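You operate a simulated robot arm through the tools that you are given. There is no shell and no other tool. Be economical: measure what you need, move in short steps, check, and stop when the job is done.

You are at the controls of a simulated robot arm. One attempt, no reset.

TASK
Clamp the grease block in the vice and pump until grease shows at all three outlets.
Fine: stop pumping then; open the vice and put the block in the blue tray. No pumping with the vice open. Set down upright: grease block. Where these are worked on the way, their far stop is far enough and under half their travel is too little: lever of the blue vice.

Only the result counts: the job must be done as asked and must still hold three seconds after the hand-in. Knocking over, shifting, dropping, spilling or breaking anything else fails it.

THE ROBOT
A 6-joint arm with a two-finger gripper on a trunk, on a base that drives. Base frame: it is fixed to the floor where the robot stands at the start and does not move with it; the origin is under the middle of the robot, x ahead of it, y to its left, z up; the surface under the hand at the start is at about z = 86. Lengths are in cm, angles in degrees, forces in N, time in s.
It reaches about 129.8 cm from its shoulder. Its first joint turns from -149.0 to 149.0 degrees. Places, roughly: grease block (15x8x10 cm) [80, 10, 90]; grease pump lever [80, 20, 120]; jaws of the blue vice [70, 40, 90]; lever of the blue vice [60, 30, 100]; tray [60, -50, 90]. Payload 1.57 kg.
The TCP is the grasp point between the finger pads, 2.1 cm short of the fingertips. In the tool frame z runs along the fingers and y along their closing line. The gripper opens to 7 cm. The gripper's body begins 5 cm behind the TCP.
Orientation is that of the tool frame in the base frame, as [roll, pitch, yaw] about the fixed x, y, z axes, in that order (R = Rz(yaw) Ry(pitch) Rx(roll)). With the fingers straight down and closing along the base's y, the tool's x points along the base's -x, its y along +y and its z along -z.

THE INTERFACE
- The arm moves only by the tool apply_moves. Its argument "targets" is a list of rows, each an object of numbers (a shift or turn left out is 0, a gripper value left out holds the last): "x", "y", "z": the shift along the tool's x, y, z in m; "ax", "ay", "az": the turn, a rotation vector about the tool's x, y, z in degrees. In form: [{"x": .., "y": .., "z": .., "ax": .., "ay": .., "az": ..}, ...]. A call has 1 to 10 rows; each row is the pose to reach, as a shift and turn from the pose commanded when the call began, along the tool's axes at that moment. "gripper" is the gripper command, from -1 (shut) to 1 (fully open), values between in proportion, set as the call begins (left out, the last holds). Each row takes 0.2 s and may step no farther than 5 cm and 8.6 degrees from the row before; otherwise, or with a gripper value out of range, the whole call is refused. Where a pose cannot be reached the arm comes as near as it can. A force on the tool above 90 N (or 10 N above the force at the start of the call, whichever is more), or a blocked arm, ends the call early, and 0.2 s more pass. Each finger halts on what it meets, pressing with about 27 N; the grip force reading is that of the motor and also rises with nothing between the fingers. The clock runs only during rows and for 0.2 s after the last one: add rows that repeat a pose to give the fingers time. It gives the time, the measured TCP pose, the force on the tool (base axes), the opening and the grip force at its end, in the units of the frame above (readings bear some noise), with the torque about the TCP (base axes, N m) and any sound that the robot's microphone picked up.
- Cameras (640 x 400 px; columns grow to the right, rows downward): "scene" is now at [2.74, 13.8, 166.95]; the picture's right is [-0.43, -0.90, 0.00], its down [-0.61, 0.29, -0.74] and it looks along [0.67, -0.32, -0.67] (base axes); focal length 295 px, centre (320, 200). "wrist" rides on the gripper at [7.9, 0.4, -8.1] in the tool frame; the picture's right is [-0.05, 1.00, 0.00], its down [-0.67, -0.04, -0.74] and it looks along [-0.74, -0.04, 0.67] (tool axes); focal length 256 px, centre (320, 200).
- camera(camera): a new picture of that camera. The clock stands still meanwhile.
- lift_body(by): slides the trunk up (or, below 0, down) by that many cm; the arm and the scene camera ride with it, the base frame stays. It gives what a move gives, with no picture.
- steer(legs): drives the robot by 1 to 6 legs, each [ahead, turn to the left] in cm and degrees, along the robot's own axes; the way and the turn of a leg run together, so that a leg with both is an arc; at most 150 cm and 180 degrees a leg. The arm and the cameras ride along, it lands a little off, and it stops where it bumps. It gives what a move gives.
- aim_head(pan, tilt): turns the head with the scene camera to pan (to the left, within 155 degrees either way) and tilt (down, from -29 to 69), counted from straight ahead of the robot. It gives what a move gives.
- locate(camera, pixels): for up to 12 pixels [column, row] of the newest picture of that camera ("zoom" is the newest enlarged one), the place [x, y, z] in the base frame of the surface seen there, good to about 0.2 cm. The clock stands still meanwhile.
- close_up(camera, box): a new picture of the part [left, top, right, bottom] of that camera's present view, enlarged. The clock stands still meanwhile.
- hand_in(): hands the job in; it is judged then, once.

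Keep the steps short. Do not move on a guess: measure, check each grasp and each placing, and mend mistakes. In all there are 80 turns and 52 pictures (those below and enlarged ones count). Leave the gripper open and the arm clear of the work at the hand-in unless told otherwise, and finish with a single line.

The tools are called after "Call:" as a command line: name --argument value ..., lists and objects as JSON in quotes. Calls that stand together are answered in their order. apply_moves: Moves the arm, as the interface text tells. Its arguments: {"type":"object","properties":{"targets":{"type":"array"},"gripper":{"type":"number"}},"required":["targets"]} The other tools are called the same way: lift_body (by) slides the trunk up or down; steer (legs) drives the base; aim_head (pan, tilt) turns the head that bears the scene camera; camera (camera) takes a picture; locate (camera, pixels) gives the place of the surface under pixels of a picture; close_up (camera, box) takes an enlarged picture of a part of a camera's view; hand_in () hands the job in.

At the start:

```text
time: 0.0
ee_pos: [65.37, 17.04, 99.97]
orientation: [-180.0, -0.1, -179.7]
ft_force: [0.1, 0.3, 0.7]
wrist_torque: [0.0, 0.01, -0.01]
grip_width: 7.01
grip_force: 0.1
trunk travel left (down, up): [-68.1, 28.9]
robot x, y, heading: [0.38, 0.4, -0.2]
head pan, tilt: [-25.4, 42.3]
```

scene: 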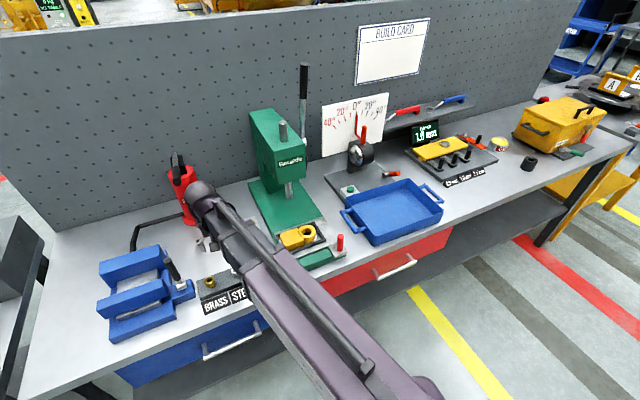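
wrist: 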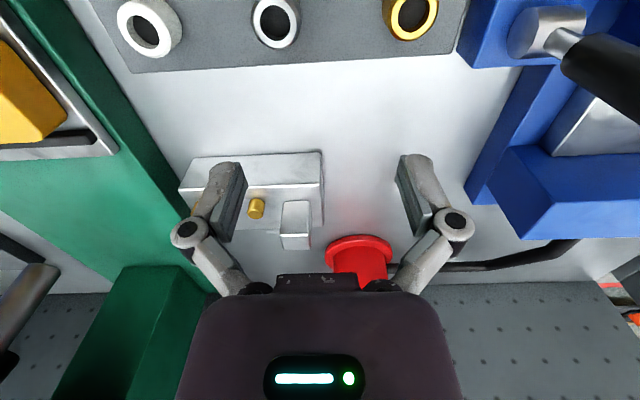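

I see the vice on the left (about 145,290), a red pump (185,185), and a grey block under the gripper in the wrist view. I'll take enlarged pictures of these.

Call:
close_up --camera "scene" --box '[80, 130, 280, 350]'

Call:
locate --camera "wrist" --pixels '[[256, 208], [190, 165], [318, 158], [300, 208], [296, 240], [365, 245], [270, 175], [560, 20], [620, 70], [525, 165], [560, 200], [320, 190]]'

```text
1.82 times, centred on (180, 240) of scene
```

zoom: 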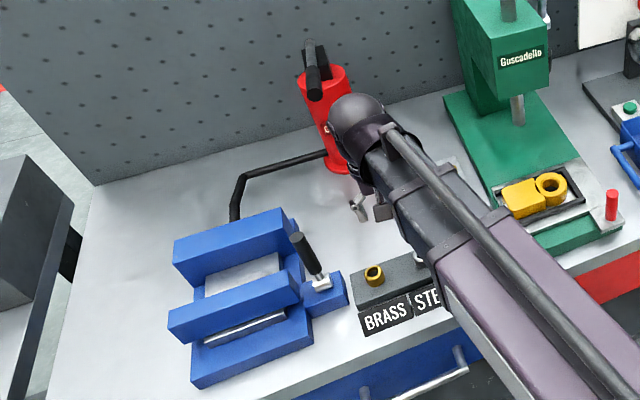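

```text
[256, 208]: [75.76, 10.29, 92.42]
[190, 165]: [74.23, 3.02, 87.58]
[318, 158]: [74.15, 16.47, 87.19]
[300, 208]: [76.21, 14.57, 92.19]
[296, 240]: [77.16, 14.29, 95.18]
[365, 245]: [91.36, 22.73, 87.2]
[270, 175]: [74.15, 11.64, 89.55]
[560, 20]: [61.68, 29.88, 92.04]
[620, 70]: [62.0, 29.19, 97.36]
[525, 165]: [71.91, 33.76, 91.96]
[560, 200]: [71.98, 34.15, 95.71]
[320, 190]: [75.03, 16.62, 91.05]
```

The arm hides the block. I raise it, draw it back and move it to the right to clear the view.

Call:
apply_moves --targets '[{"z": -0.05}, {"z": -0.1}, {"z": -0.15, "x": 0.03}, {"z": -0.17, "x": 0.07}, {"z": -0.17, "x": 0.12}, {"z": -0.17, "x": 0.17}, {"z": -0.17, "x": 0.19, "y": -0.04}, {"z": -0.17, "x": 0.19, "y": -0.09}, {"z": -0.17, "x": 0.19, "y": -0.14}, {"z": -0.17, "x": 0.19, "y": -0.19}]'

Call:
aim_head --pan 5 --tilt 42

Call:
camera --camera "scene"

```text
refused: row 3 steps farther than a row can; nothing moved
```

```text
time: 0.9
ee_pos: [65.33, 17.11, 100.09]
orientation: [180.0, -0.1, -179.6]
ft_force: [0.0, 0.6, 0.9]
wrist_torque: [0.03, -0.02, 0.0]
grip_width: 7.02
grip_force: 0.1
trunk travel left (down, up): [-68.1, 28.9]
robot x, y, heading: [-0.07, 0.67, -0.1]
head pan, tilt: [5.0, 42.0]
```

```text
48 pictures are left
```

scene: 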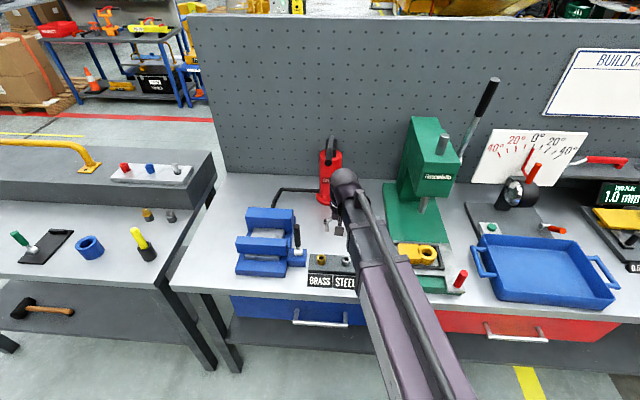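

The move was refused because row 3 stepped too far. I retry with smaller steps.

Call:
apply_moves --targets '[{"z": -0.045}, {"z": -0.09}, {"z": -0.12, "x": 0.03}, {"z": -0.14, "x": 0.07}, {"z": -0.14, "x": 0.115}, {"z": -0.14, "x": 0.16}, {"z": -0.14, "x": 0.19, "y": -0.03}, {"z": -0.14, "x": 0.19, "y": -0.075}, {"z": -0.14, "x": 0.19, "y": -0.12}, {"z": -0.14, "x": 0.19, "y": -0.165}]'

Call:
close_up --camera "scene" --box '[220, 120, 480, 310]'

```text
time: 3.1
ee_pos: [53.73, 2.16, 99.92]
orientation: [-179.9, -0.1, -179.6]
ft_force: [0.3, 0.1, 0.0]
wrist_torque: [0.0, 0.01, -0.04]
grip_width: 7.0
grip_force: 0.2
out of reach, approached as far as the arm can: row 1, 2, 3, 4, 5, 6, 7, 8, 9, 10
trunk travel left (down, up): [-68.1, 28.9]
robot x, y, heading: [-0.23, 0.54, -0.2]
head pan, tilt: [5.0, 42.0]
```

```text
2.11 times, centred on (350, 215) of scene
```

zoom: 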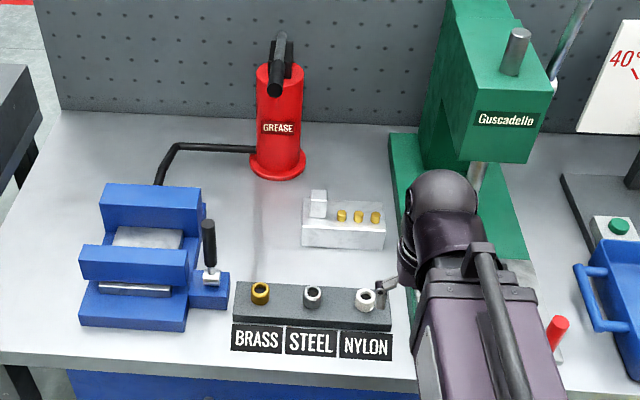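

The block has a gripping post (318,203 in zoom) and three brass outlets. I measure the block, the vice, the vice lever and the pump.

Call:
locate --camera "zoom" --pixels '[[303, 222], [385, 232], [303, 242], [384, 248], [384, 206], [318, 192], [311, 215], [326, 216], [376, 212], [342, 210], [359, 210], [345, 240]]'

Call:
locate --camera "zoom" --pixels '[[104, 225], [198, 227], [105, 190], [200, 195], [82, 250], [184, 252], [84, 275], [186, 279], [150, 238], [130, 290], [208, 222], [212, 278]]'

Call:
locate --camera "zoom" --pixels '[[275, 86], [282, 40], [275, 70], [290, 55], [280, 170], [262, 70], [302, 70], [225, 290], [210, 300], [190, 295], [140, 320], [160, 300]]'

```text
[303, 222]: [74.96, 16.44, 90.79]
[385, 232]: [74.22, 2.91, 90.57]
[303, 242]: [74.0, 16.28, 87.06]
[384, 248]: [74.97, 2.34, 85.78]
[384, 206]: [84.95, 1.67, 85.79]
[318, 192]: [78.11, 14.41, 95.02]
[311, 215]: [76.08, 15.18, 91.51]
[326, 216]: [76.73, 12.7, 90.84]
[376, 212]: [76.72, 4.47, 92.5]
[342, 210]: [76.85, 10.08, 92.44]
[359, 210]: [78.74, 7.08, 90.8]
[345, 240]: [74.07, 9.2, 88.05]
```

```text
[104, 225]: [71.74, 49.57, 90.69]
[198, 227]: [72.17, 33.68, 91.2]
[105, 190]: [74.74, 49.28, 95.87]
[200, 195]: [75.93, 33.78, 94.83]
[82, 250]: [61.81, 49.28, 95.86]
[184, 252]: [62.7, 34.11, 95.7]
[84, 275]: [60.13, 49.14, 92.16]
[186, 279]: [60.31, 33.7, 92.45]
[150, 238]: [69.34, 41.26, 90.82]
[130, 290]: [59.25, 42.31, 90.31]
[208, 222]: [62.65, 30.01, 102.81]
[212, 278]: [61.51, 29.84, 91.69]
```

```text
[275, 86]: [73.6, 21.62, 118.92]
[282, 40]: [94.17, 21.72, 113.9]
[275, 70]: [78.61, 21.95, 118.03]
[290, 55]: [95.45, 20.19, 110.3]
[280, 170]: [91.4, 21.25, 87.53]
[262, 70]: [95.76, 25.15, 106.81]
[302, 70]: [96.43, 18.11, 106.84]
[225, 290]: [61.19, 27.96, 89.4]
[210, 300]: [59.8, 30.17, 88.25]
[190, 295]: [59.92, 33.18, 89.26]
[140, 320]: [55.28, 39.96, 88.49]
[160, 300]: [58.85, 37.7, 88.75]
```

I measured the block (top z 90.8, post up to z 95), the vice gap (back jaw face x≈72, floor z≈90.8) and the lever. The arm can't go higher, so I raise the trunk.

Call:
lift_body --by 20

Call:
apply_moves --targets '[{"y": 0.045}, {"y": 0.09}, {"y": 0.135}, {"y": 0.18}, {"y": 0.225}, {"y": 0.27}, {"y": 0.31}, {"y": 0.35}]'

Call:
camera --camera "wrist"

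```text
time: 5.3
ee_pos: [53.74, 2.16, 119.97]
orientation: [180.0, -0.1, -179.6]
ft_force: [0.1, 0.3, -0.2]
wrist_torque: [-0.04, -0.03, -0.04]
grip_width: 6.97
grip_force: 0.1
trunk travel left (down, up): [-88.1, 8.9]
robot x, y, heading: [0.09, 0.65, -0.3]
head pan, tilt: [5.0, 42.0]
```

```text
time: 7.1
ee_pos: [53.54, 37.25, 119.96]
orientation: [-180.0, -0.1, -179.8]
ft_force: [-0.3, -0.5, 1.2]
wrist_torque: [0.0, -0.03, -0.01]
grip_width: 7.02
grip_force: 0.0
trunk travel left (down, up): [-88.1, 8.9]
robot x, y, heading: [-0.11, 0.45, -0.2]
head pan, tilt: [5.0, 42.0]
```

```text
46 pictures are left
```

wrist: 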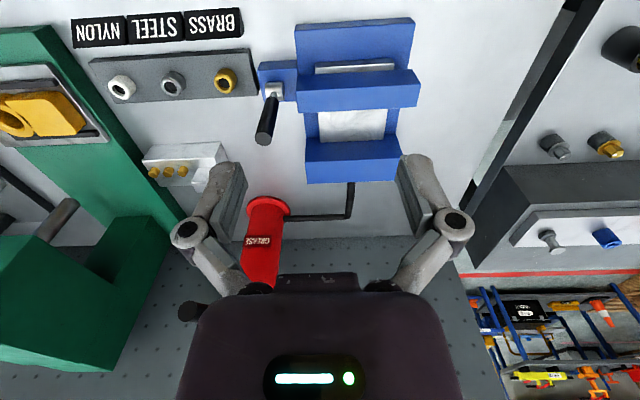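

Now a clear view from above. I enlarge the vice and the block.

Call:
close_up --camera "wrist" --box '[250, 10, 430, 190]'

Call:
locate --camera "wrist" --pixels '[[300, 108], [417, 104], [418, 73], [298, 83], [320, 112], [350, 125], [308, 148], [397, 142], [310, 165], [350, 68], [275, 92], [262, 140]]'

```text
2.22 times, centred on (340, 100) of wrist
```

zoom: 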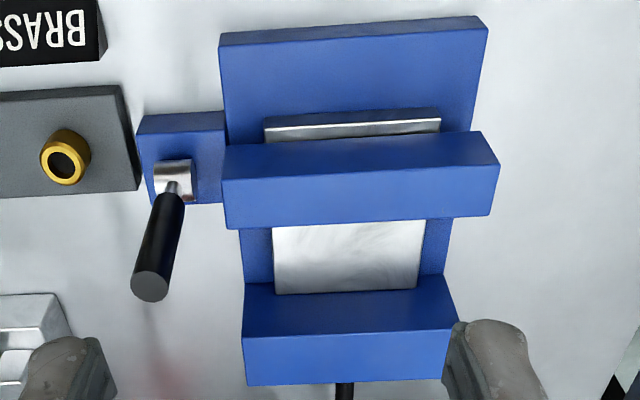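

```text
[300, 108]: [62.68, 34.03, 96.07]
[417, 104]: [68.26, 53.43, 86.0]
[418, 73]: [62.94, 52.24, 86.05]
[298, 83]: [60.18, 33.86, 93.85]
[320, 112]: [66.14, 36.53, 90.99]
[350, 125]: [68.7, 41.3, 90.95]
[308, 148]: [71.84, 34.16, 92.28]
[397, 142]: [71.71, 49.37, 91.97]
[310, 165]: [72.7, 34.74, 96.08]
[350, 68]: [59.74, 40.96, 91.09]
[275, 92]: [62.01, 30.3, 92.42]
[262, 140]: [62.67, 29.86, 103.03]
```

Now I move over the block for a measuring look from the wrist camera.

Call:
apply_moves --targets '[{"y": -0.045}, {"y": -0.09}, {"y": -0.135}, {"y": -0.18}, {"y": -0.215, "x": -0.03}, {"y": -0.24, "x": -0.06, "z": 0.02}, {"y": -0.24, "x": -0.1, "z": 0.04}, {"y": -0.24, "x": -0.12, "z": 0.08}]'

Call:
camera --camera "wrist"

```text
time: 8.9
ee_pos: [64.85, 13.33, 119.94]
orientation: [-180.0, -0.1, -179.8]
ft_force: [-0.6, 0.2, 0.8]
wrist_torque: [0.01, -0.01, 0.0]
grip_width: 7.0
grip_force: 0.0
out of reach, approached as far as the arm can: row 5, 6, 7, 8
trunk travel left (down, up): [-88.1, 8.9]
robot x, y, heading: [0.16, 0.26, 0.0]
head pan, tilt: [5.0, 42.0]
```

```text
44 pictures are left
```

wrist: 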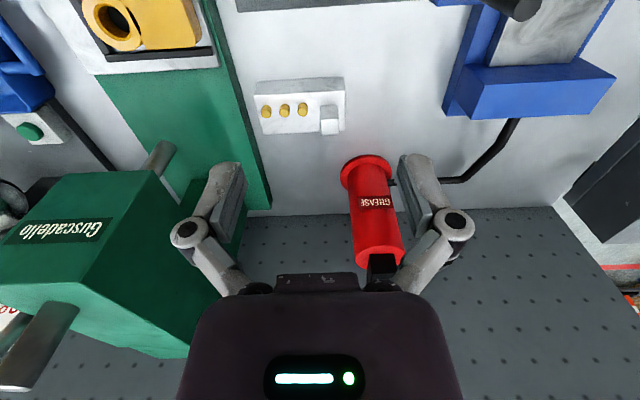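

The z shift did nothing. I test a small pure z move to learn what the arm can do.

Call:
apply_moves --targets '[{"z": 0.03}, {"z": 0.03}]'

Call:
locate --camera "wrist" --pixels '[[258, 95], [344, 92], [255, 84], [344, 78], [256, 132], [343, 130], [330, 113], [321, 125], [339, 125], [266, 111], [284, 110], [303, 109]]'

```text
time: 9.5
ee_pos: [64.92, 13.41, 120.01]
orientation: [-179.9, -0.1, -179.7]
ft_force: [0.2, 0.1, -0.8]
wrist_torque: [0.0, -0.02, 0.01]
grip_width: 7.01
grip_force: 0.1
out of reach, approached as far as the arm can: row 1, 2
trunk travel left (down, up): [-88.1, 8.9]
robot x, y, heading: [-0.41, 0.35, 0.1]
head pan, tilt: [5.0, 42.0]
```

```text
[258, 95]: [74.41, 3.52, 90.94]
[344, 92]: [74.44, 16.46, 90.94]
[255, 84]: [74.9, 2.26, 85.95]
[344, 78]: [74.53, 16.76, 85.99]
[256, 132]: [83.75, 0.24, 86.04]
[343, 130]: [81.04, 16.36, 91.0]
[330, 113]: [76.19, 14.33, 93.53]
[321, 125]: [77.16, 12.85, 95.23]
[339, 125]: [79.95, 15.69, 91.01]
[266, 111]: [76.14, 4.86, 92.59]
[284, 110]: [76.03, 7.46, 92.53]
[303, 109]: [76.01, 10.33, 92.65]
```

So the arm moves level and the trunk gives height. I check the arm's shape against the pump lever with the scene camera before going over the block.

Call:
apply_moves --targets '[{"x": -0.04}, {"x": -0.08}, {"x": -0.125, "y": 0.007}, {"x": -0.125, "y": 0.007}]'

Call:
camera --camera "scene"

Call:
camera --camera "wrist"

```text
time: 10.5
ee_pos: [77.55, 13.66, 120.03]
orientation: [180.0, -0.1, -179.6]
ft_force: [0.0, -0.3, 0.6]
wrist_torque: [0.0, -0.04, 0.03]
grip_width: 7.01
grip_force: 0.1
trunk travel left (down, up): [-88.1, 8.9]
robot x, y, heading: [0.13, 1.07, -0.2]
head pan, tilt: [5.0, 42.0]
```

```text
43 pictures are left
```

scene: 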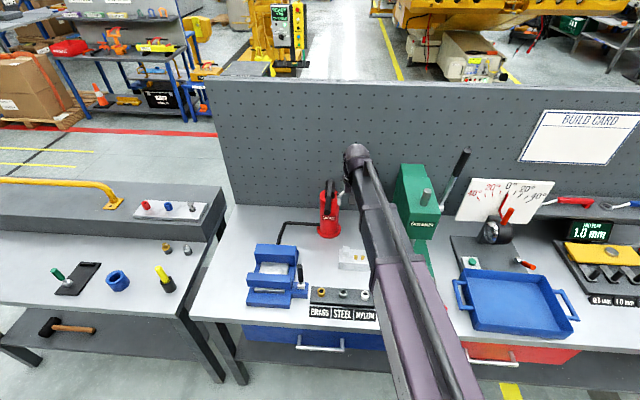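

```text
42 pictures are left
```

wrist: 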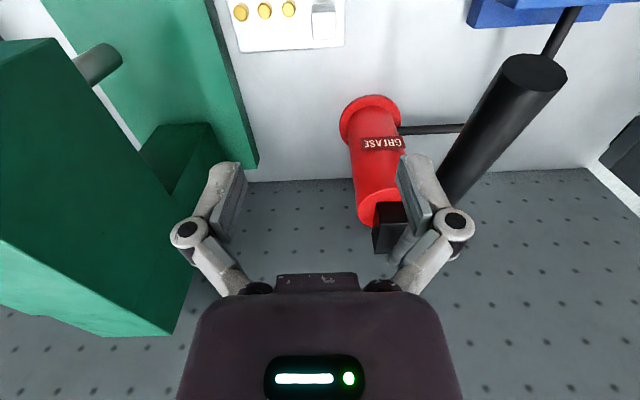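

I measure the clearances to the press and the pump lever.

Call:
locate --camera "wrist" --pixels '[[180, 300], [140, 160], [60, 45], [100, 65], [200, 150], [535, 70], [480, 140], [390, 240], [320, 5], [320, 30], [335, 12], [335, 35]]'

Call:
locate --camera "scene" --pixels '[[356, 152], [370, 200], [385, 250], [410, 300], [430, 360], [400, 175], [340, 190], [437, 185], [400, 260], [365, 180]]'

```text
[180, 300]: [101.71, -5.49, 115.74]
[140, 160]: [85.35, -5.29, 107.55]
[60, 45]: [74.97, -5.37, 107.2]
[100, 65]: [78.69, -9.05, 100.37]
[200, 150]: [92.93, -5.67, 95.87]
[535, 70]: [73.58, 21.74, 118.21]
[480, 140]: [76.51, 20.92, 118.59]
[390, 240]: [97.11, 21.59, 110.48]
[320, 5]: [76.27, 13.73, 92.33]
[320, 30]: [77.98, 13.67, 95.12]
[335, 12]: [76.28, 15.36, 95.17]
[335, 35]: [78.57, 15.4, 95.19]
```

```text
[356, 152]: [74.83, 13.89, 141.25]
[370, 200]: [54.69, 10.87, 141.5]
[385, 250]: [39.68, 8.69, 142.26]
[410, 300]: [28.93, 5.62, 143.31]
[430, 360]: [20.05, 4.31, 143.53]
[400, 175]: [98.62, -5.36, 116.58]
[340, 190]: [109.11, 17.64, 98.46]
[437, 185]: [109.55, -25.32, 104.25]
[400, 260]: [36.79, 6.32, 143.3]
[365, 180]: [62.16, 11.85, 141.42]
```

The arm is level with its top 21 cm above the TCP and clears the lever at y 20.9 and the press at y -5.4. The post is about 2.6 cm square, centred near (77.4, 14.1). I partly close the gripper to 3.6 cm so that it passes the nearest outlet, centre the hand and lower it.

Call:
apply_moves --targets '[{"y": 0.004}, {"y": 0.004}, {"y": 0.004}]' --gripper 0.03

Call:
lift_body --by -20

Call:
camera --camera "wrist"

```text
time: 11.3
ee_pos: [77.41, 14.34, 119.98]
orientation: [-180.0, -0.2, -179.7]
ft_force: [-0.9, -0.2, 0.0]
wrist_torque: [-0.01, -0.01, 0.03]
grip_width: 3.6
grip_force: 0.1
out of reach, approached as far as the arm can: row 1, 2
trunk travel left (down, up): [-88.1, 8.9]
robot x, y, heading: [-0.01, 0.28, -0.3]
head pan, tilt: [5.0, 42.0]
```

```text
time: 13.5
ee_pos: [77.51, 14.28, 99.91]
orientation: [-180.0, -0.1, -179.7]
ft_force: [-0.5, -0.6, -0.7]
wrist_torque: [0.0, 0.0, -0.05]
grip_width: 3.6
grip_force: 0.1
trunk travel left (down, up): [-68.1, 28.9]
robot x, y, heading: [-0.14, 0.33, 0.2]
head pan, tilt: [5.0, 42.0]
```

```text
41 pictures are left
```

wrist: 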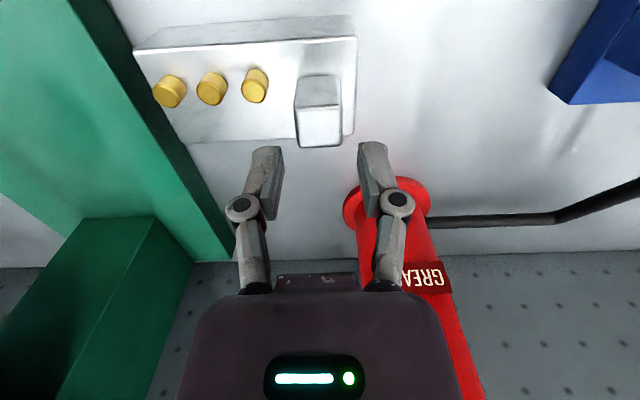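

Post columns 296–342 sit between the fingertips. I measure the post's corners.

Call:
locate --camera "wrist" --pixels '[[300, 108], [339, 106], [302, 143], [339, 141], [320, 125], [298, 82], [253, 78], [258, 100], [170, 150], [352, 134], [278, 155], [362, 150]]'

```text
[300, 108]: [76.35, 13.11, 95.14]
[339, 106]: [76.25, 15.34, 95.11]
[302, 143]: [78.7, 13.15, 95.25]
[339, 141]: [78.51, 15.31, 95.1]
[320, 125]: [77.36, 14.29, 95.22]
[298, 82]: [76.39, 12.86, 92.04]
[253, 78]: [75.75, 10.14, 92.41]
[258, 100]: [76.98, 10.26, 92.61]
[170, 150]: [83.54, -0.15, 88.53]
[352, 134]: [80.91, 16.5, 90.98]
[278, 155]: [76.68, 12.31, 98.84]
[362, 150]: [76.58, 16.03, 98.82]
```

Post centre is about (77.5, 14.2), which matches the TCP. I lower 6 cm and close.

Call:
lift_body --by -6.1

Call:
apply_moves --targets '[{"x": 0}, {"x": 0}, {"x": 0}, {"x": 0}]' --gripper -1

Call:
lift_body --by 2

Call:
camera --camera "wrist"

```text
time: 14.5
ee_pos: [77.38, 14.26, 93.91]
orientation: [-180.0, -0.1, -179.6]
ft_force: [-0.2, 0.2, -0.3]
wrist_torque: [0.01, 0.0, 0.02]
grip_width: 3.62
grip_force: 0.2
trunk travel left (down, up): [-62.0, 35.0]
robot x, y, heading: [-0.07, 0.66, -0.1]
head pan, tilt: [5.0, 42.0]
```

```text
time: 15.5
ee_pos: [77.54, 14.3, 93.91]
orientation: [180.0, -0.1, -179.8]
ft_force: [0.5, -1.6, 3.1]
wrist_torque: [-0.07, 0.11, 0.1]
grip_width: 2.79
grip_force: 27.3
trunk travel left (down, up): [-62.0, 35.0]
robot x, y, heading: [0.12, 0.42, -0.1]
head pan, tilt: [5.0, 42.0]
```

```text
time: 16.2
ee_pos: [77.52, 14.36, 95.83]
orientation: [-179.9, -0.1, -179.7]
ft_force: [-0.2, -2.0, 1.8]
wrist_torque: [0.25, 0.05, 0.04]
grip_width: 2.79
grip_force: 26.9
trunk travel left (down, up): [-64.0, 33.0]
robot x, y, heading: [0.1, 0.27, 0.1]
head pan, tilt: [5.0, 42.0]
```

```text
40 pictures are left
```

wrist: 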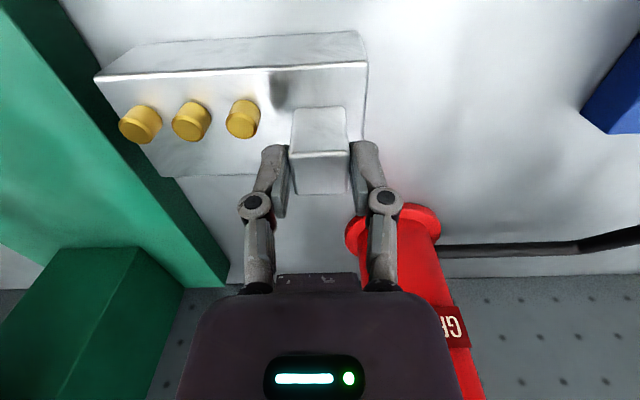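

I check that the block rose with the hand and did not tilt.

Call:
locate --camera "wrist" --pixels '[[180, 155], [355, 130], [110, 90], [360, 78], [320, 130], [320, 170], [240, 70]]'

```text
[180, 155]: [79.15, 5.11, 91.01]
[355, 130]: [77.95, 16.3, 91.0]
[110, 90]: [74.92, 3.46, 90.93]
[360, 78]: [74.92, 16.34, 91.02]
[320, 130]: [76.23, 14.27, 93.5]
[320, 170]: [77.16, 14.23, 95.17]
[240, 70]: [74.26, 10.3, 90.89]
```

The block stayed at z 91, so the fingers slid up the post. I lower again deeper, regrip, and lift just a little to read the force.

Call:
apply_moves --targets '[{"x": 0}, {"x": 0}]' --gripper 0.03

Call:
lift_body --by -2.3

Call:
apply_moves --targets '[{"x": 0}, {"x": 0}, {"x": 0}, {"x": 0}, {"x": 0}]' --gripper -1

Call:
lift_body --by 0.4

Call:
camera --camera "wrist"

```text
time: 16.8
ee_pos: [77.42, 14.23, 95.95]
orientation: [-179.9, -0.1, -179.7]
ft_force: [-0.4, 0.3, -0.3]
wrist_torque: [0.02, 0.01, 0.03]
grip_width: 3.58
grip_force: 0.1
trunk travel left (down, up): [-64.0, 33.0]
robot x, y, heading: [-0.07, 0.29, 0.1]
head pan, tilt: [5.0, 42.0]
```

```text
time: 17.5
ee_pos: [77.44, 14.27, 93.56]
orientation: [-180.0, -0.1, -179.7]
ft_force: [0.3, 0.4, 0.1]
wrist_torque: [-0.02, 0.0, 0.02]
grip_width: 3.57
grip_force: 0.1
trunk travel left (down, up): [-61.7, 35.3]
robot x, y, heading: [0.28, 0.42, -0.2]
head pan, tilt: [5.0, 42.0]
```

```text
time: 18.7
ee_pos: [77.42, 14.28, 93.68]
orientation: [180.0, -0.1, -179.6]
ft_force: [1.1, -1.1, 4.5]
wrist_torque: [-0.02, 0.06, 0.04]
grip_width: 2.8
grip_force: 27.0
trunk travel left (down, up): [-61.7, 35.3]
robot x, y, heading: [0.13, 0.49, 0.2]
head pan, tilt: [5.0, 42.0]
```

```text
time: 19.2
ee_pos: [77.58, 14.31, 93.85]
orientation: [-179.9, -0.2, -179.7]
ft_force: [-0.3, -0.3, -7.1]
wrist_torque: [0.22, 0.02, -0.03]
grip_width: 2.78
grip_force: 27.3
trunk travel left (down, up): [-62.1, 34.9]
robot x, y, heading: [-0.16, 0.45, -0.1]
head pan, tilt: [5.0, 42.0]
```

```text
39 pictures are left
```

wrist: 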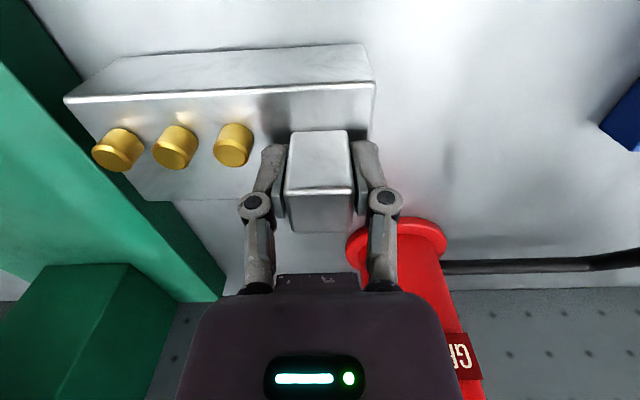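

The tool now bears about 7 N. I go on in small lifts.

Call:
lift_body --by 0.5

Call:
lift_body --by 0.5

Call:
close_up --camera "wrist" --box '[60, 30, 400, 250]'

Call:
locate --camera "zoom" --pixels '[[490, 300], [300, 220], [100, 140], [560, 150], [200, 300], [300, 120]]'

```text
time: 19.7
ee_pos: [77.5, 14.27, 94.49]
orientation: [180.0, -0.1, -179.6]
ft_force: [0.6, 0.3, -6.5]
wrist_torque: [0.24, 0.0, -0.03]
grip_width: 2.77
grip_force: 27.3
trunk travel left (down, up): [-62.6, 34.4]
robot x, y, heading: [-0.2, 0.62, -0.5]
head pan, tilt: [5.0, 42.0]
```

```text
time: 20.3
ee_pos: [77.64, 14.33, 94.93]
orientation: [-180.0, -0.1, -179.7]
ft_force: [-0.2, 0.5, -6.7]
wrist_torque: [0.22, 0.04, -0.03]
grip_width: 2.78
grip_force: 27.0
trunk travel left (down, up): [-63.1, 33.9]
robot x, y, heading: [0.12, 0.08, 0.2]
head pan, tilt: [5.0, 42.0]
```

```text
1.82 times, centred on (230, 140) of wrist
```

zoom: 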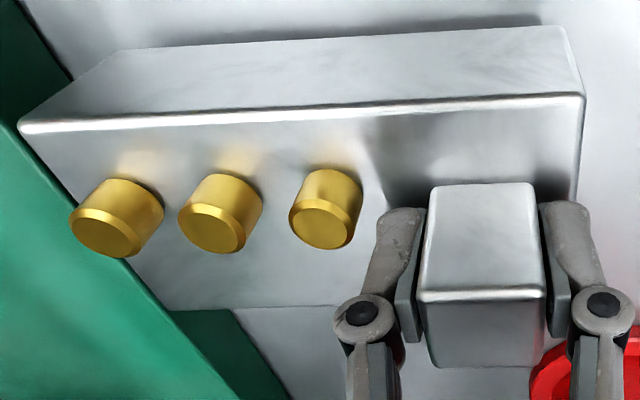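

```text
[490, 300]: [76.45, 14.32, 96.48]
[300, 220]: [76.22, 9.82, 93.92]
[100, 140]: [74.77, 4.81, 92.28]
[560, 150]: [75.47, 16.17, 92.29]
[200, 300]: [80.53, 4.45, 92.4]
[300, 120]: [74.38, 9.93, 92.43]
```

The block is held level (top z 92.3–92.4). I continue to lift with modest steps and watch the load.

Call:
lift_body --by 1

Call:
lift_body --by 1

Call:
lift_body --by 1

Call:
lift_body --by 1

Call:
close_up --camera "wrist" --box '[60, 30, 400, 250]'

Call:
locate --camera "zoom" --pixels '[[490, 300], [300, 220], [100, 140], [560, 150], [200, 300], [300, 120]]'

```text
time: 20.9
ee_pos: [77.5, 14.36, 95.93]
orientation: [180.0, -0.1, -179.7]
ft_force: [-0.4, 0.3, -5.3]
wrist_torque: [0.28, 0.01, -0.01]
grip_width: 2.79
grip_force: 27.1
trunk travel left (down, up): [-64.1, 32.9]
robot x, y, heading: [0.06, 0.39, -0.1]
head pan, tilt: [5.0, 42.0]
```

```text
time: 21.4
ee_pos: [77.39, 14.21, 96.97]
orientation: [180.0, -0.2, -179.7]
ft_force: [-0.4, 0.1, -5.9]
wrist_torque: [0.28, 0.04, -0.01]
grip_width: 2.79
grip_force: 27.0
trunk travel left (down, up): [-65.1, 31.9]
robot x, y, heading: [0.23, 0.48, -0.3]
head pan, tilt: [5.0, 42.0]
```

```text
time: 22.0
ee_pos: [77.55, 14.37, 97.8]
orientation: [-179.9, -0.1, -179.7]
ft_force: [0.1, -0.3, -6.9]
wrist_torque: [0.26, 0.03, 0.01]
grip_width: 2.79
grip_force: 27.1
trunk travel left (down, up): [-66.1, 30.9]
robot x, y, heading: [0.34, 0.3, 0.1]
head pan, tilt: [5.0, 42.0]
```

```text
time: 22.6
ee_pos: [77.47, 14.26, 98.92]
orientation: [180.0, -0.1, -179.7]
ft_force: [-1.0, 0.7, -6.0]
wrist_torque: [0.28, 0.01, 0.02]
grip_width: 2.76
grip_force: 26.6
trunk travel left (down, up): [-67.1, 29.9]
robot x, y, heading: [0.0, 0.43, -0.1]
head pan, tilt: [5.0, 42.0]
```

```text
1.82 times, centred on (230, 140) of wrist
```

zoom: 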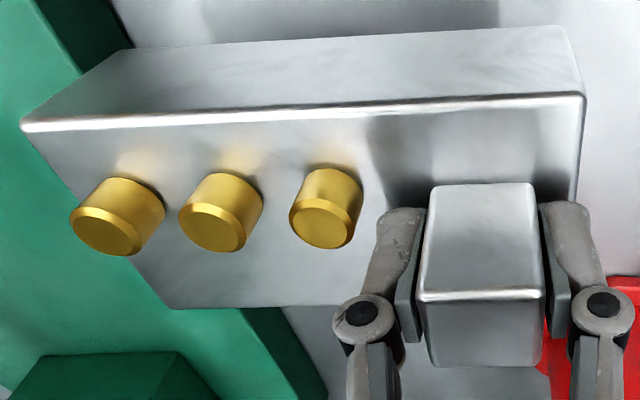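

```text
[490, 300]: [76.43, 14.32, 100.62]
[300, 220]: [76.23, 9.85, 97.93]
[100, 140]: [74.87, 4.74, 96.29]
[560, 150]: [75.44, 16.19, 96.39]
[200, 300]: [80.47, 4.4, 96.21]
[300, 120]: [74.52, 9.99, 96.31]
```

No slip at all. I raise further to TCP z ≈ 113, so that the block clears the vice lever.

Call:
lift_body --by 4

Call:
lift_body --by 5

Call:
lift_body --by 5

Call:
apply_moves --targets '[{"x": 0.02}, {"x": 0.045}, {"x": 0.07}, {"x": 0.095}, {"x": 0.12}, {"x": 0.145}, {"x": 0.145}]'

Call:
camera --camera "wrist"

```text
time: 23.4
ee_pos: [77.48, 14.26, 102.92]
orientation: [-180.0, -0.1, -179.7]
ft_force: [-0.6, -0.4, -6.5]
wrist_torque: [0.23, 0.03, -0.01]
grip_width: 2.77
grip_force: 27.1
trunk travel left (down, up): [-71.1, 25.9]
robot x, y, heading: [0.14, 0.53, -0.1]
head pan, tilt: [5.0, 42.0]
```

```text
time: 24.3
ee_pos: [77.49, 14.3, 108.07]
orientation: [-180.0, -0.2, -179.8]
ft_force: [-0.4, -0.1, -6.5]
wrist_torque: [0.25, 0.01, -0.01]
grip_width: 2.78
grip_force: 27.5
trunk travel left (down, up): [-76.1, 20.9]
robot x, y, heading: [0.0, 0.11, 0.2]
head pan, tilt: [5.0, 42.0]
```

```text
time: 25.3
ee_pos: [77.58, 14.3, 112.99]
orientation: [180.0, -0.2, -179.7]
ft_force: [0.6, 0.3, -6.2]
wrist_torque: [0.19, 0.05, -0.01]
grip_width: 2.79
grip_force: 27.0
trunk travel left (down, up): [-81.1, 15.9]
robot x, y, heading: [-0.16, 0.09, -0.2]
head pan, tilt: [5.0, 42.0]
```

```text
time: 26.9
ee_pos: [63.21, 14.01, 113.09]
orientation: [-180.0, -0.1, -179.7]
ft_force: [0.0, -0.6, -6.8]
wrist_torque: [0.25, 0.04, 0.01]
grip_width: 2.8
grip_force: 27.5
trunk travel left (down, up): [-81.1, 15.9]
robot x, y, heading: [-0.17, 0.62, 0.1]
head pan, tilt: [5.0, 42.0]
```

```text
36 pictures are left
```

wrist: 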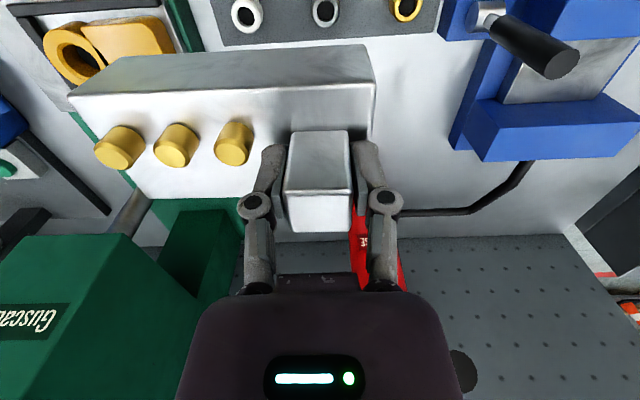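

Held well. I move left 32 cm to line the block up with the jaws (TCP y 46).

Call:
apply_moves --targets '[{"y": 0.02}, {"y": 0.055}, {"y": 0.095}, {"y": 0.135}, {"y": 0.175}, {"y": 0.215}, {"y": 0.25}, {"y": 0.285}, {"y": 0.31}, {"y": 0.32}]'

Call:
camera --camera "wrist"

```text
time: 29.1
ee_pos: [62.84, 46.28, 112.8]
orientation: [-180.0, -0.1, -179.7]
ft_force: [-1.0, -0.5, -6.3]
wrist_torque: [0.25, 0.02, 0.02]
grip_width: 2.78
grip_force: 26.8
out of reach, approached as far as the arm can: row 3
trunk travel left (down, up): [-81.1, 15.9]
robot x, y, heading: [-0.35, 0.19, -0.3]
head pan, tilt: [5.0, 42.0]
```

```text
35 pictures are left
```

wrist: 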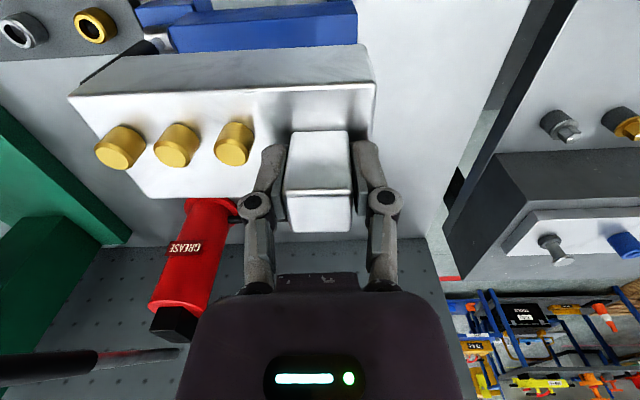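

I move to the gap centre x 67.4 and check from the scene camera.

Call:
apply_moves --targets '[{"x": -0.02}, {"x": -0.045, "y": -0.002}, {"x": -0.045, "y": -0.002}]'

Call:
aim_head --pan 25 --tilt 50

Call:
camera --camera "scene"

```text
time: 29.9
ee_pos: [67.4, 45.87, 112.97]
orientation: [-179.9, -0.1, -179.8]
ft_force: [0.0, -0.1, -5.7]
wrist_torque: [0.27, 0.05, -0.02]
grip_width: 2.77
grip_force: 27.9
trunk travel left (down, up): [-81.1, 15.9]
robot x, y, heading: [-0.04, 0.65, -0.0]
head pan, tilt: [5.0, 42.0]
```

```text
time: 30.7
ee_pos: [67.37, 45.8, 112.87]
orientation: [179.9, -0.1, -179.8]
ft_force: [-0.1, -0.3, -6.0]
wrist_torque: [0.25, 0.05, -0.02]
grip_width: 2.79
grip_force: 26.8
trunk travel left (down, up): [-81.1, 15.9]
robot x, y, heading: [-0.25, 0.43, -0.2]
head pan, tilt: [25.0, 50.0]
```

```text
34 pictures are left
```

scene: 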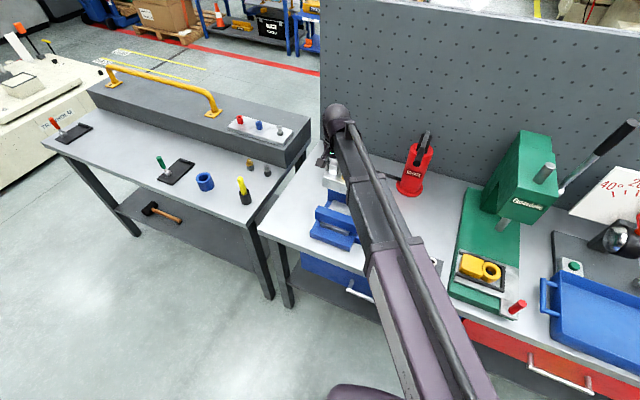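

I lower to just above the jaws and look.

Call:
lift_body --by -4

Call:
lift_body --by -3.5

Call:
close_up --camera "scene" --box '[280, 130, 420, 260]'

Call:
camera --camera "wrist"

```text
time: 31.5
ee_pos: [67.4, 45.86, 108.99]
orientation: [180.0, -0.1, -179.7]
ft_force: [0.0, 0.4, -5.3]
wrist_torque: [0.28, 0.01, 0.0]
grip_width: 2.77
grip_force: 26.9
trunk travel left (down, up): [-77.1, 19.9]
robot x, y, heading: [0.16, 0.29, 0.0]
head pan, tilt: [25.0, 50.0]
```

```text
time: 32.3
ee_pos: [67.28, 45.85, 105.5]
orientation: [-180.0, -0.1, -179.7]
ft_force: [0.4, 0.4, -6.0]
wrist_torque: [0.25, 0.03, 0.0]
grip_width: 2.8
grip_force: 27.2
trunk travel left (down, up): [-73.6, 23.4]
robot x, y, heading: [-0.03, 0.56, 0.0]
head pan, tilt: [25.0, 50.0]
```

```text
3.08 times, centred on (350, 195) of scene
```

zoom: 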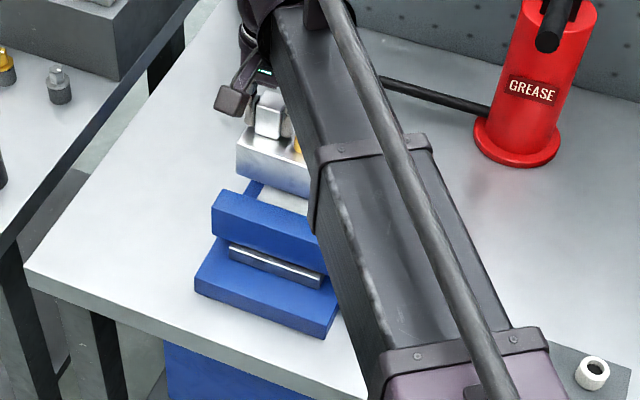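

```text
32 pictures are left
```

wrist: 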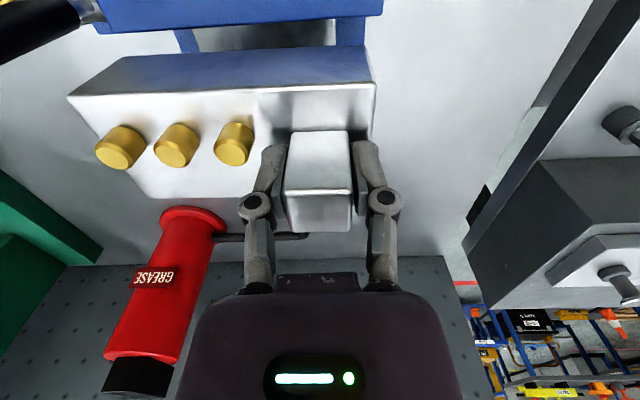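

I measure the jaw's inner edge against the block's lower front edge.

Call:
locate --camera "wrist" --pixels '[[110, 30], [370, 12], [250, 18], [250, 30], [130, 62], [360, 52], [368, 60], [120, 90], [368, 84], [185, 40], [350, 30], [368, 128]]'

Call:
locate --camera "zoom" --pixels '[[225, 195], [300, 225], [260, 180], [245, 170], [280, 200]]'

```text
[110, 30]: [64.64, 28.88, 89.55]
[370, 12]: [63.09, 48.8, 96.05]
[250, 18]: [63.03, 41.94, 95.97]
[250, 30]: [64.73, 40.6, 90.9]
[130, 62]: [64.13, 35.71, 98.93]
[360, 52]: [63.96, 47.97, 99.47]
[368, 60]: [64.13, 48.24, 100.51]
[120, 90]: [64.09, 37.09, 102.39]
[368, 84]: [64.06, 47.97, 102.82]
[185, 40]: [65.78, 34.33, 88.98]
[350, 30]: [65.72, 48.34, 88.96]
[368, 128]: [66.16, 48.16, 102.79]
```

```text
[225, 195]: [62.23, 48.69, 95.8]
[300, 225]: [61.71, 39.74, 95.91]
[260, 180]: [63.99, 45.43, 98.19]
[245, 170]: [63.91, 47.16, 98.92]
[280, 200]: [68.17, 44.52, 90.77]
```

There is 0.9 cm clearance on each side and the block is centred at y 41.5. I lower to just above the floor of the vice.

Call:
lift_body --by -3

Call:
lift_body --by -3.4

Call:
lift_body --by -0.4

Call:
camera --camera "wrist"

```text
time: 33.1
ee_pos: [67.31, 45.9, 102.54]
orientation: [180.0, -0.2, -179.7]
ft_force: [-0.6, -0.1, -6.6]
wrist_torque: [0.26, 0.04, 0.0]
grip_width: 2.79
grip_force: 27.0
trunk travel left (down, up): [-70.6, 26.4]
robot x, y, heading: [0.13, 0.15, -0.0]
head pan, tilt: [25.0, 50.0]
```

```text
time: 33.8
ee_pos: [67.31, 45.89, 99.03]
orientation: [-180.0, -0.1, -179.7]
ft_force: [-0.2, -0.3, -6.7]
wrist_torque: [0.25, 0.01, 0.0]
grip_width: 2.79
grip_force: 27.2
trunk travel left (down, up): [-67.2, 29.8]
robot x, y, heading: [0.25, 0.44, -0.2]
head pan, tilt: [25.0, 50.0]
```

```text
time: 34.4
ee_pos: [67.25, 45.84, 98.8]
orientation: [-180.0, -0.1, -179.8]
ft_force: [-0.5, 1.5, -1.9]
wrist_torque: [-0.06, -0.15, 0.03]
grip_width: 2.78
grip_force: 26.8
trunk travel left (down, up): [-66.8, 30.2]
robot x, y, heading: [0.33, 0.24, -0.2]
head pan, tilt: [25.0, 50.0]
```

```text
31 pictures are left
```

wrist: 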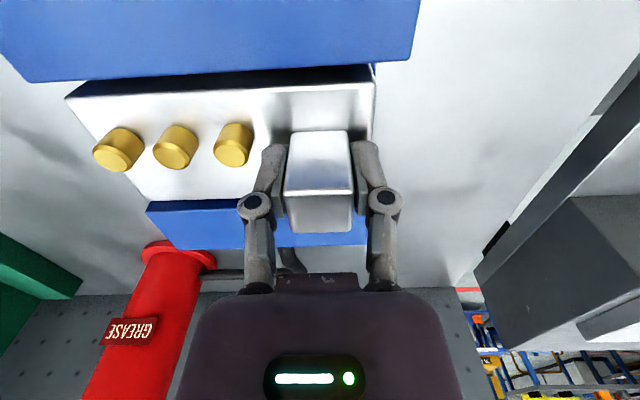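

The load fell to about 2 N, so the block is touching. I lower a touch more, release, and rise.

Call:
lift_body --by -0.15

Call:
apply_moves --targets '[{"x": 0}, {"x": 0}, {"x": 0}]' --gripper 0.03

Call:
lift_body --by 13

Call:
camera --camera "wrist"

```text
time: 34.9
ee_pos: [67.26, 45.89, 98.52]
orientation: [-180.0, -0.1, -179.7]
ft_force: [2.6, 5.5, 10.4]
wrist_torque: [0.04, 0.3, -0.02]
grip_width: 2.78
grip_force: 27.3
trunk travel left (down, up): [-66.7, 30.3]
robot x, y, heading: [0.29, 0.5, -0.1]
head pan, tilt: [25.0, 50.0]
```

```text
time: 35.7
ee_pos: [67.35, 45.8, 98.5]
orientation: [-180.0, -0.1, -179.7]
ft_force: [0.1, -0.2, -0.5]
wrist_torque: [-0.02, -0.03, 0.01]
grip_width: 3.58
grip_force: 0.0
trunk travel left (down, up): [-66.7, 30.3]
robot x, y, heading: [0.32, 0.15, -0.4]
head pan, tilt: [25.0, 50.0]
```

```text
time: 37.3
ee_pos: [67.22, 45.87, 111.64]
orientation: [180.0, -0.1, -179.7]
ft_force: [-0.6, 0.0, 0.4]
wrist_torque: [0.0, 0.0, 0.0]
grip_width: 3.62
grip_force: 0.0
trunk travel left (down, up): [-79.7, 17.3]
robot x, y, heading: [-0.33, 0.17, -0.0]
head pan, tilt: [25.0, 50.0]
```

```text
30 pictures are left
```

wrist: 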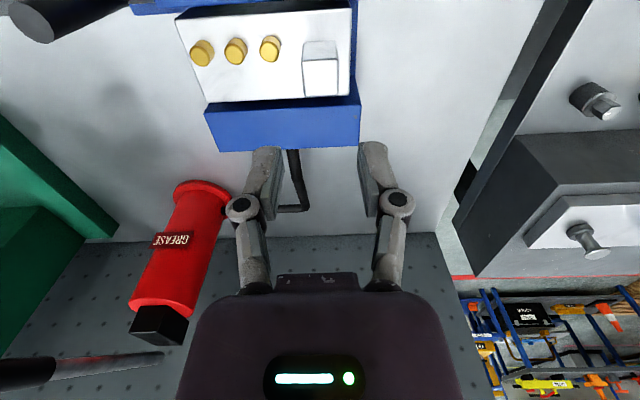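

The block sits in the vice. Next I draw back to look at the vice lever.

Call:
apply_moves --targets '[{"x": 0.045}, {"x": 0.085, "y": -0.02}, {"x": 0.12, "y": -0.05}, {"x": 0.15, "y": -0.085}, {"x": 0.16, "y": -0.13}, {"x": 0.16, "y": -0.155}]'

Call:
close_up --camera "wrist" --box '[200, 0, 520, 200]'

```text
time: 38.7
ee_pos: [51.4, 30.21, 111.61]
orientation: [179.9, -0.1, -179.7]
ft_force: [-0.2, -0.1, 0.9]
wrist_torque: [-0.02, 0.0, 0.02]
grip_width: 3.59
grip_force: 0.1
trunk travel left (down, up): [-79.7, 17.3]
robot x, y, heading: [0.12, 0.6, -0.1]
head pan, tilt: [25.0, 50.0]
```

```text
2.00 times, centred on (360, 100) of wrist
```

zoom: 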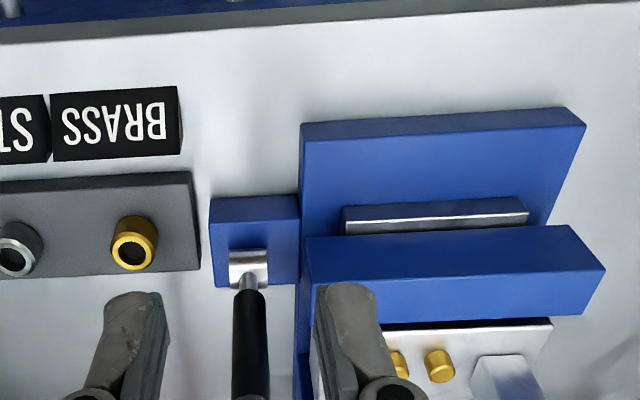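

The hub's axis looks to run along y, so the lever swings in the x–z plane. I close the fingers, lower to z 101 in front of the lever and push gently towards +x, reading the force.

Call:
apply_moves --targets '[{"y": -0.003}, {"y": -0.003}, {"y": -0.003}]' --gripper -1

Call:
lift_body --by -10.5

Call:
apply_moves --targets '[{"x": -0.04}, {"x": -0.08}, {"x": -0.095}, {"x": -0.105}, {"x": -0.115}]'

Call:
camera --camera "wrist"

```text
time: 39.5
ee_pos: [51.46, 29.98, 111.55]
orientation: [-180.0, -0.1, -179.8]
ft_force: [0.1, 0.5, 0.2]
wrist_torque: [0.02, 0.0, -0.01]
grip_width: 0.0
grip_force: 27.5
trunk travel left (down, up): [-79.7, 17.3]
robot x, y, heading: [0.16, 0.33, -0.3]
head pan, tilt: [25.0, 50.0]
```

```text
time: 40.8
ee_pos: [51.51, 29.85, 101.04]
orientation: [-179.9, -0.2, -179.7]
ft_force: [-0.1, -0.3, 0.3]
wrist_torque: [-0.03, 0.0, -0.02]
grip_width: 0.01
grip_force: 26.7
trunk travel left (down, up): [-69.2, 27.8]
robot x, y, heading: [-0.16, 0.33, -0.0]
head pan, tilt: [25.0, 50.0]
```

```text
time: 42.0
ee_pos: [60.88, 30.01, 101.27]
orientation: [179.9, -1.9, -179.2]
ft_force: [-31.8, 3.9, -5.9]
wrist_torque: [0.31, -0.36, 0.07]
grip_width: 0.6
grip_force: 28.6
trunk travel left (down, up): [-69.2, 27.8]
robot x, y, heading: [-0.27, 0.42, -0.0]
head pan, tilt: [25.0, 50.0]
stopped in row 5: the force on the tool passed its limit at 101 N (the readings are from after the stop); the commanded pose is now the measured one
```

```text
28 pictures are left
```

wrist: 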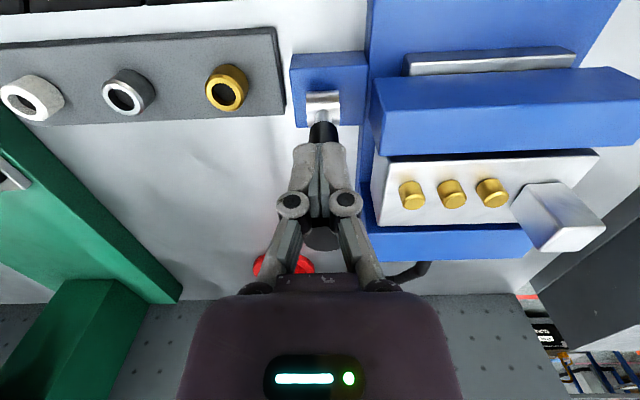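

It stops hard that way (101 N), so +x is the wrong way. I back off, check that the vice hasn't shifted, and will pull the lever towards -x from behind.

Call:
apply_moves --targets '[{"x": 0.03}, {"x": 0.06}, {"x": 0.06}]'

Call:
camera --camera "wrist"

Call:
locate --camera "wrist" --pixels '[[320, 100], [320, 130], [320, 160], [370, 80], [500, 100], [500, 160], [560, 100], [420, 200], [560, 190], [600, 200], [450, 150], [320, 190]]'

```text
time: 42.8
ee_pos: [55.37, 29.8, 101.03]
orientation: [-179.9, -1.4, -179.5]
ft_force: [-0.6, -1.0, -0.2]
wrist_torque: [0.0, 0.02, 0.0]
grip_width: 0.01
grip_force: 29.0
trunk travel left (down, up): [-69.2, 27.8]
robot x, y, heading: [-0.17, 0.51, -0.1]
head pan, tilt: [25.0, 50.0]
```

```text
27 pictures are left
```

wrist: 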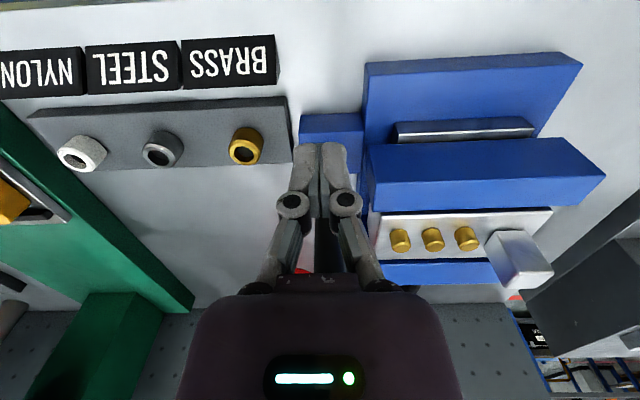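

```text
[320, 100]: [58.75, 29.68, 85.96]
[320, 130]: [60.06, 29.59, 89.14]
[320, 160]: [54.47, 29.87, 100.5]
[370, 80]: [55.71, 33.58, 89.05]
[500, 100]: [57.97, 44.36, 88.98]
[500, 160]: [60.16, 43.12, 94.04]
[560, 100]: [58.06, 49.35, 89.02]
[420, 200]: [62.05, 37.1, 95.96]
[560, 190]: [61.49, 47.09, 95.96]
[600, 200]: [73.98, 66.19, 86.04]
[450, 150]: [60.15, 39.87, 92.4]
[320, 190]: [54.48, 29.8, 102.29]
```

The vice hasn't moved. I rise over the lever (also undoing the 1.4° tilt), cross behind it and come down at x ≈ 67.

Call:
lift_body --by 8.5

Call:
apply_moves --targets '[{"ay": -1.3}, {"x": -0.04, "ay": -1.3}, {"x": -0.08, "ay": -1.3}, {"x": -0.115, "ay": -1.3}, {"x": -0.115, "ay": -1.3}]'

Call:
camera --camera "wrist"

```text
time: 44.0
ee_pos: [55.5, 29.78, 109.58]
orientation: [-180.0, -1.5, -179.3]
ft_force: [0.7, 0.3, 0.4]
wrist_torque: [0.0, 0.02, -0.03]
grip_width: 0.0
grip_force: 28.5
trunk travel left (down, up): [-77.7, 19.3]
robot x, y, heading: [0.25, 0.29, -0.0]
head pan, tilt: [25.0, 50.0]
```

```text
time: 45.2
ee_pos: [66.91, 29.91, 109.55]
orientation: [-179.9, -0.1, -179.4]
ft_force: [0.2, 0.0, -0.5]
wrist_torque: [-0.02, 0.0, 0.0]
grip_width: 0.0
grip_force: 28.8
trunk travel left (down, up): [-77.7, 19.3]
robot x, y, heading: [-0.44, 0.36, 0.1]
head pan, tilt: [25.0, 50.0]
```

```text
26 pictures are left
```

wrist: 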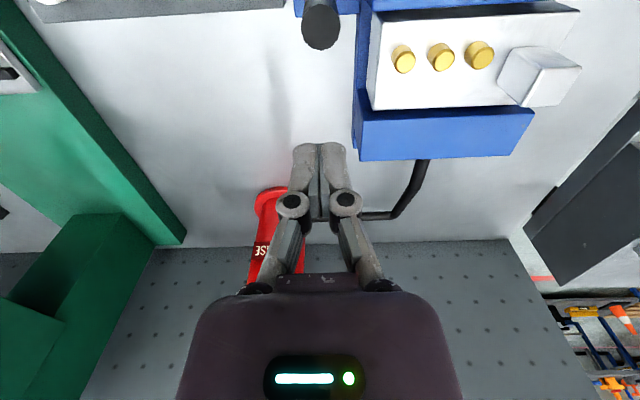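

Fingers are behind the lever tip (320,25). I lower to z 101 and pull in small steps.

Call:
lift_body --by -8.5

Call:
apply_moves --targets '[{"x": 0.02}, {"x": 0.03}, {"x": 0.04}, {"x": 0.05}, {"x": 0.06}]'

Call:
camera --camera "wrist"

```text
time: 46.4
ee_pos: [67.02, 29.94, 101.06]
orientation: [-179.8, -0.2, -179.3]
ft_force: [0.1, -0.2, 0.0]
wrist_torque: [0.01, 0.0, 0.02]
grip_width: 0.0
grip_force: 28.6
trunk travel left (down, up): [-69.2, 27.8]
robot x, y, heading: [0.12, 0.6, 0.2]
head pan, tilt: [25.0, 50.0]
```

```text
time: 47.6
ee_pos: [60.79, 29.95, 101.22]
orientation: [-179.9, -0.3, -179.4]
ft_force: [0.3, -0.3, 0.7]
wrist_torque: [0.02, 0.01, -0.03]
grip_width: 0.02
grip_force: 28.8
trunk travel left (down, up): [-69.2, 27.8]
robot x, y, heading: [0.01, 0.57, -0.2]
head pan, tilt: [25.0, 50.0]
```

```text
25 pictures are left
```

wrist: 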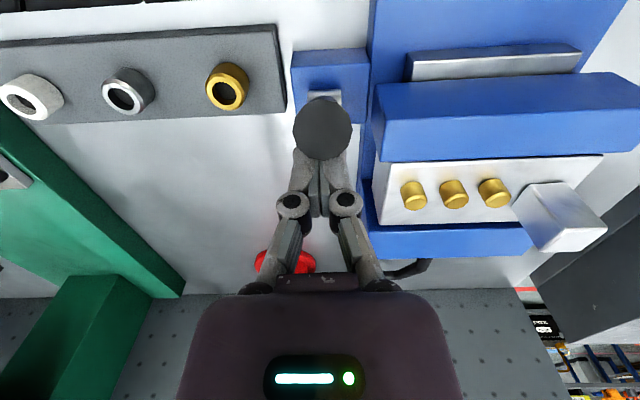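

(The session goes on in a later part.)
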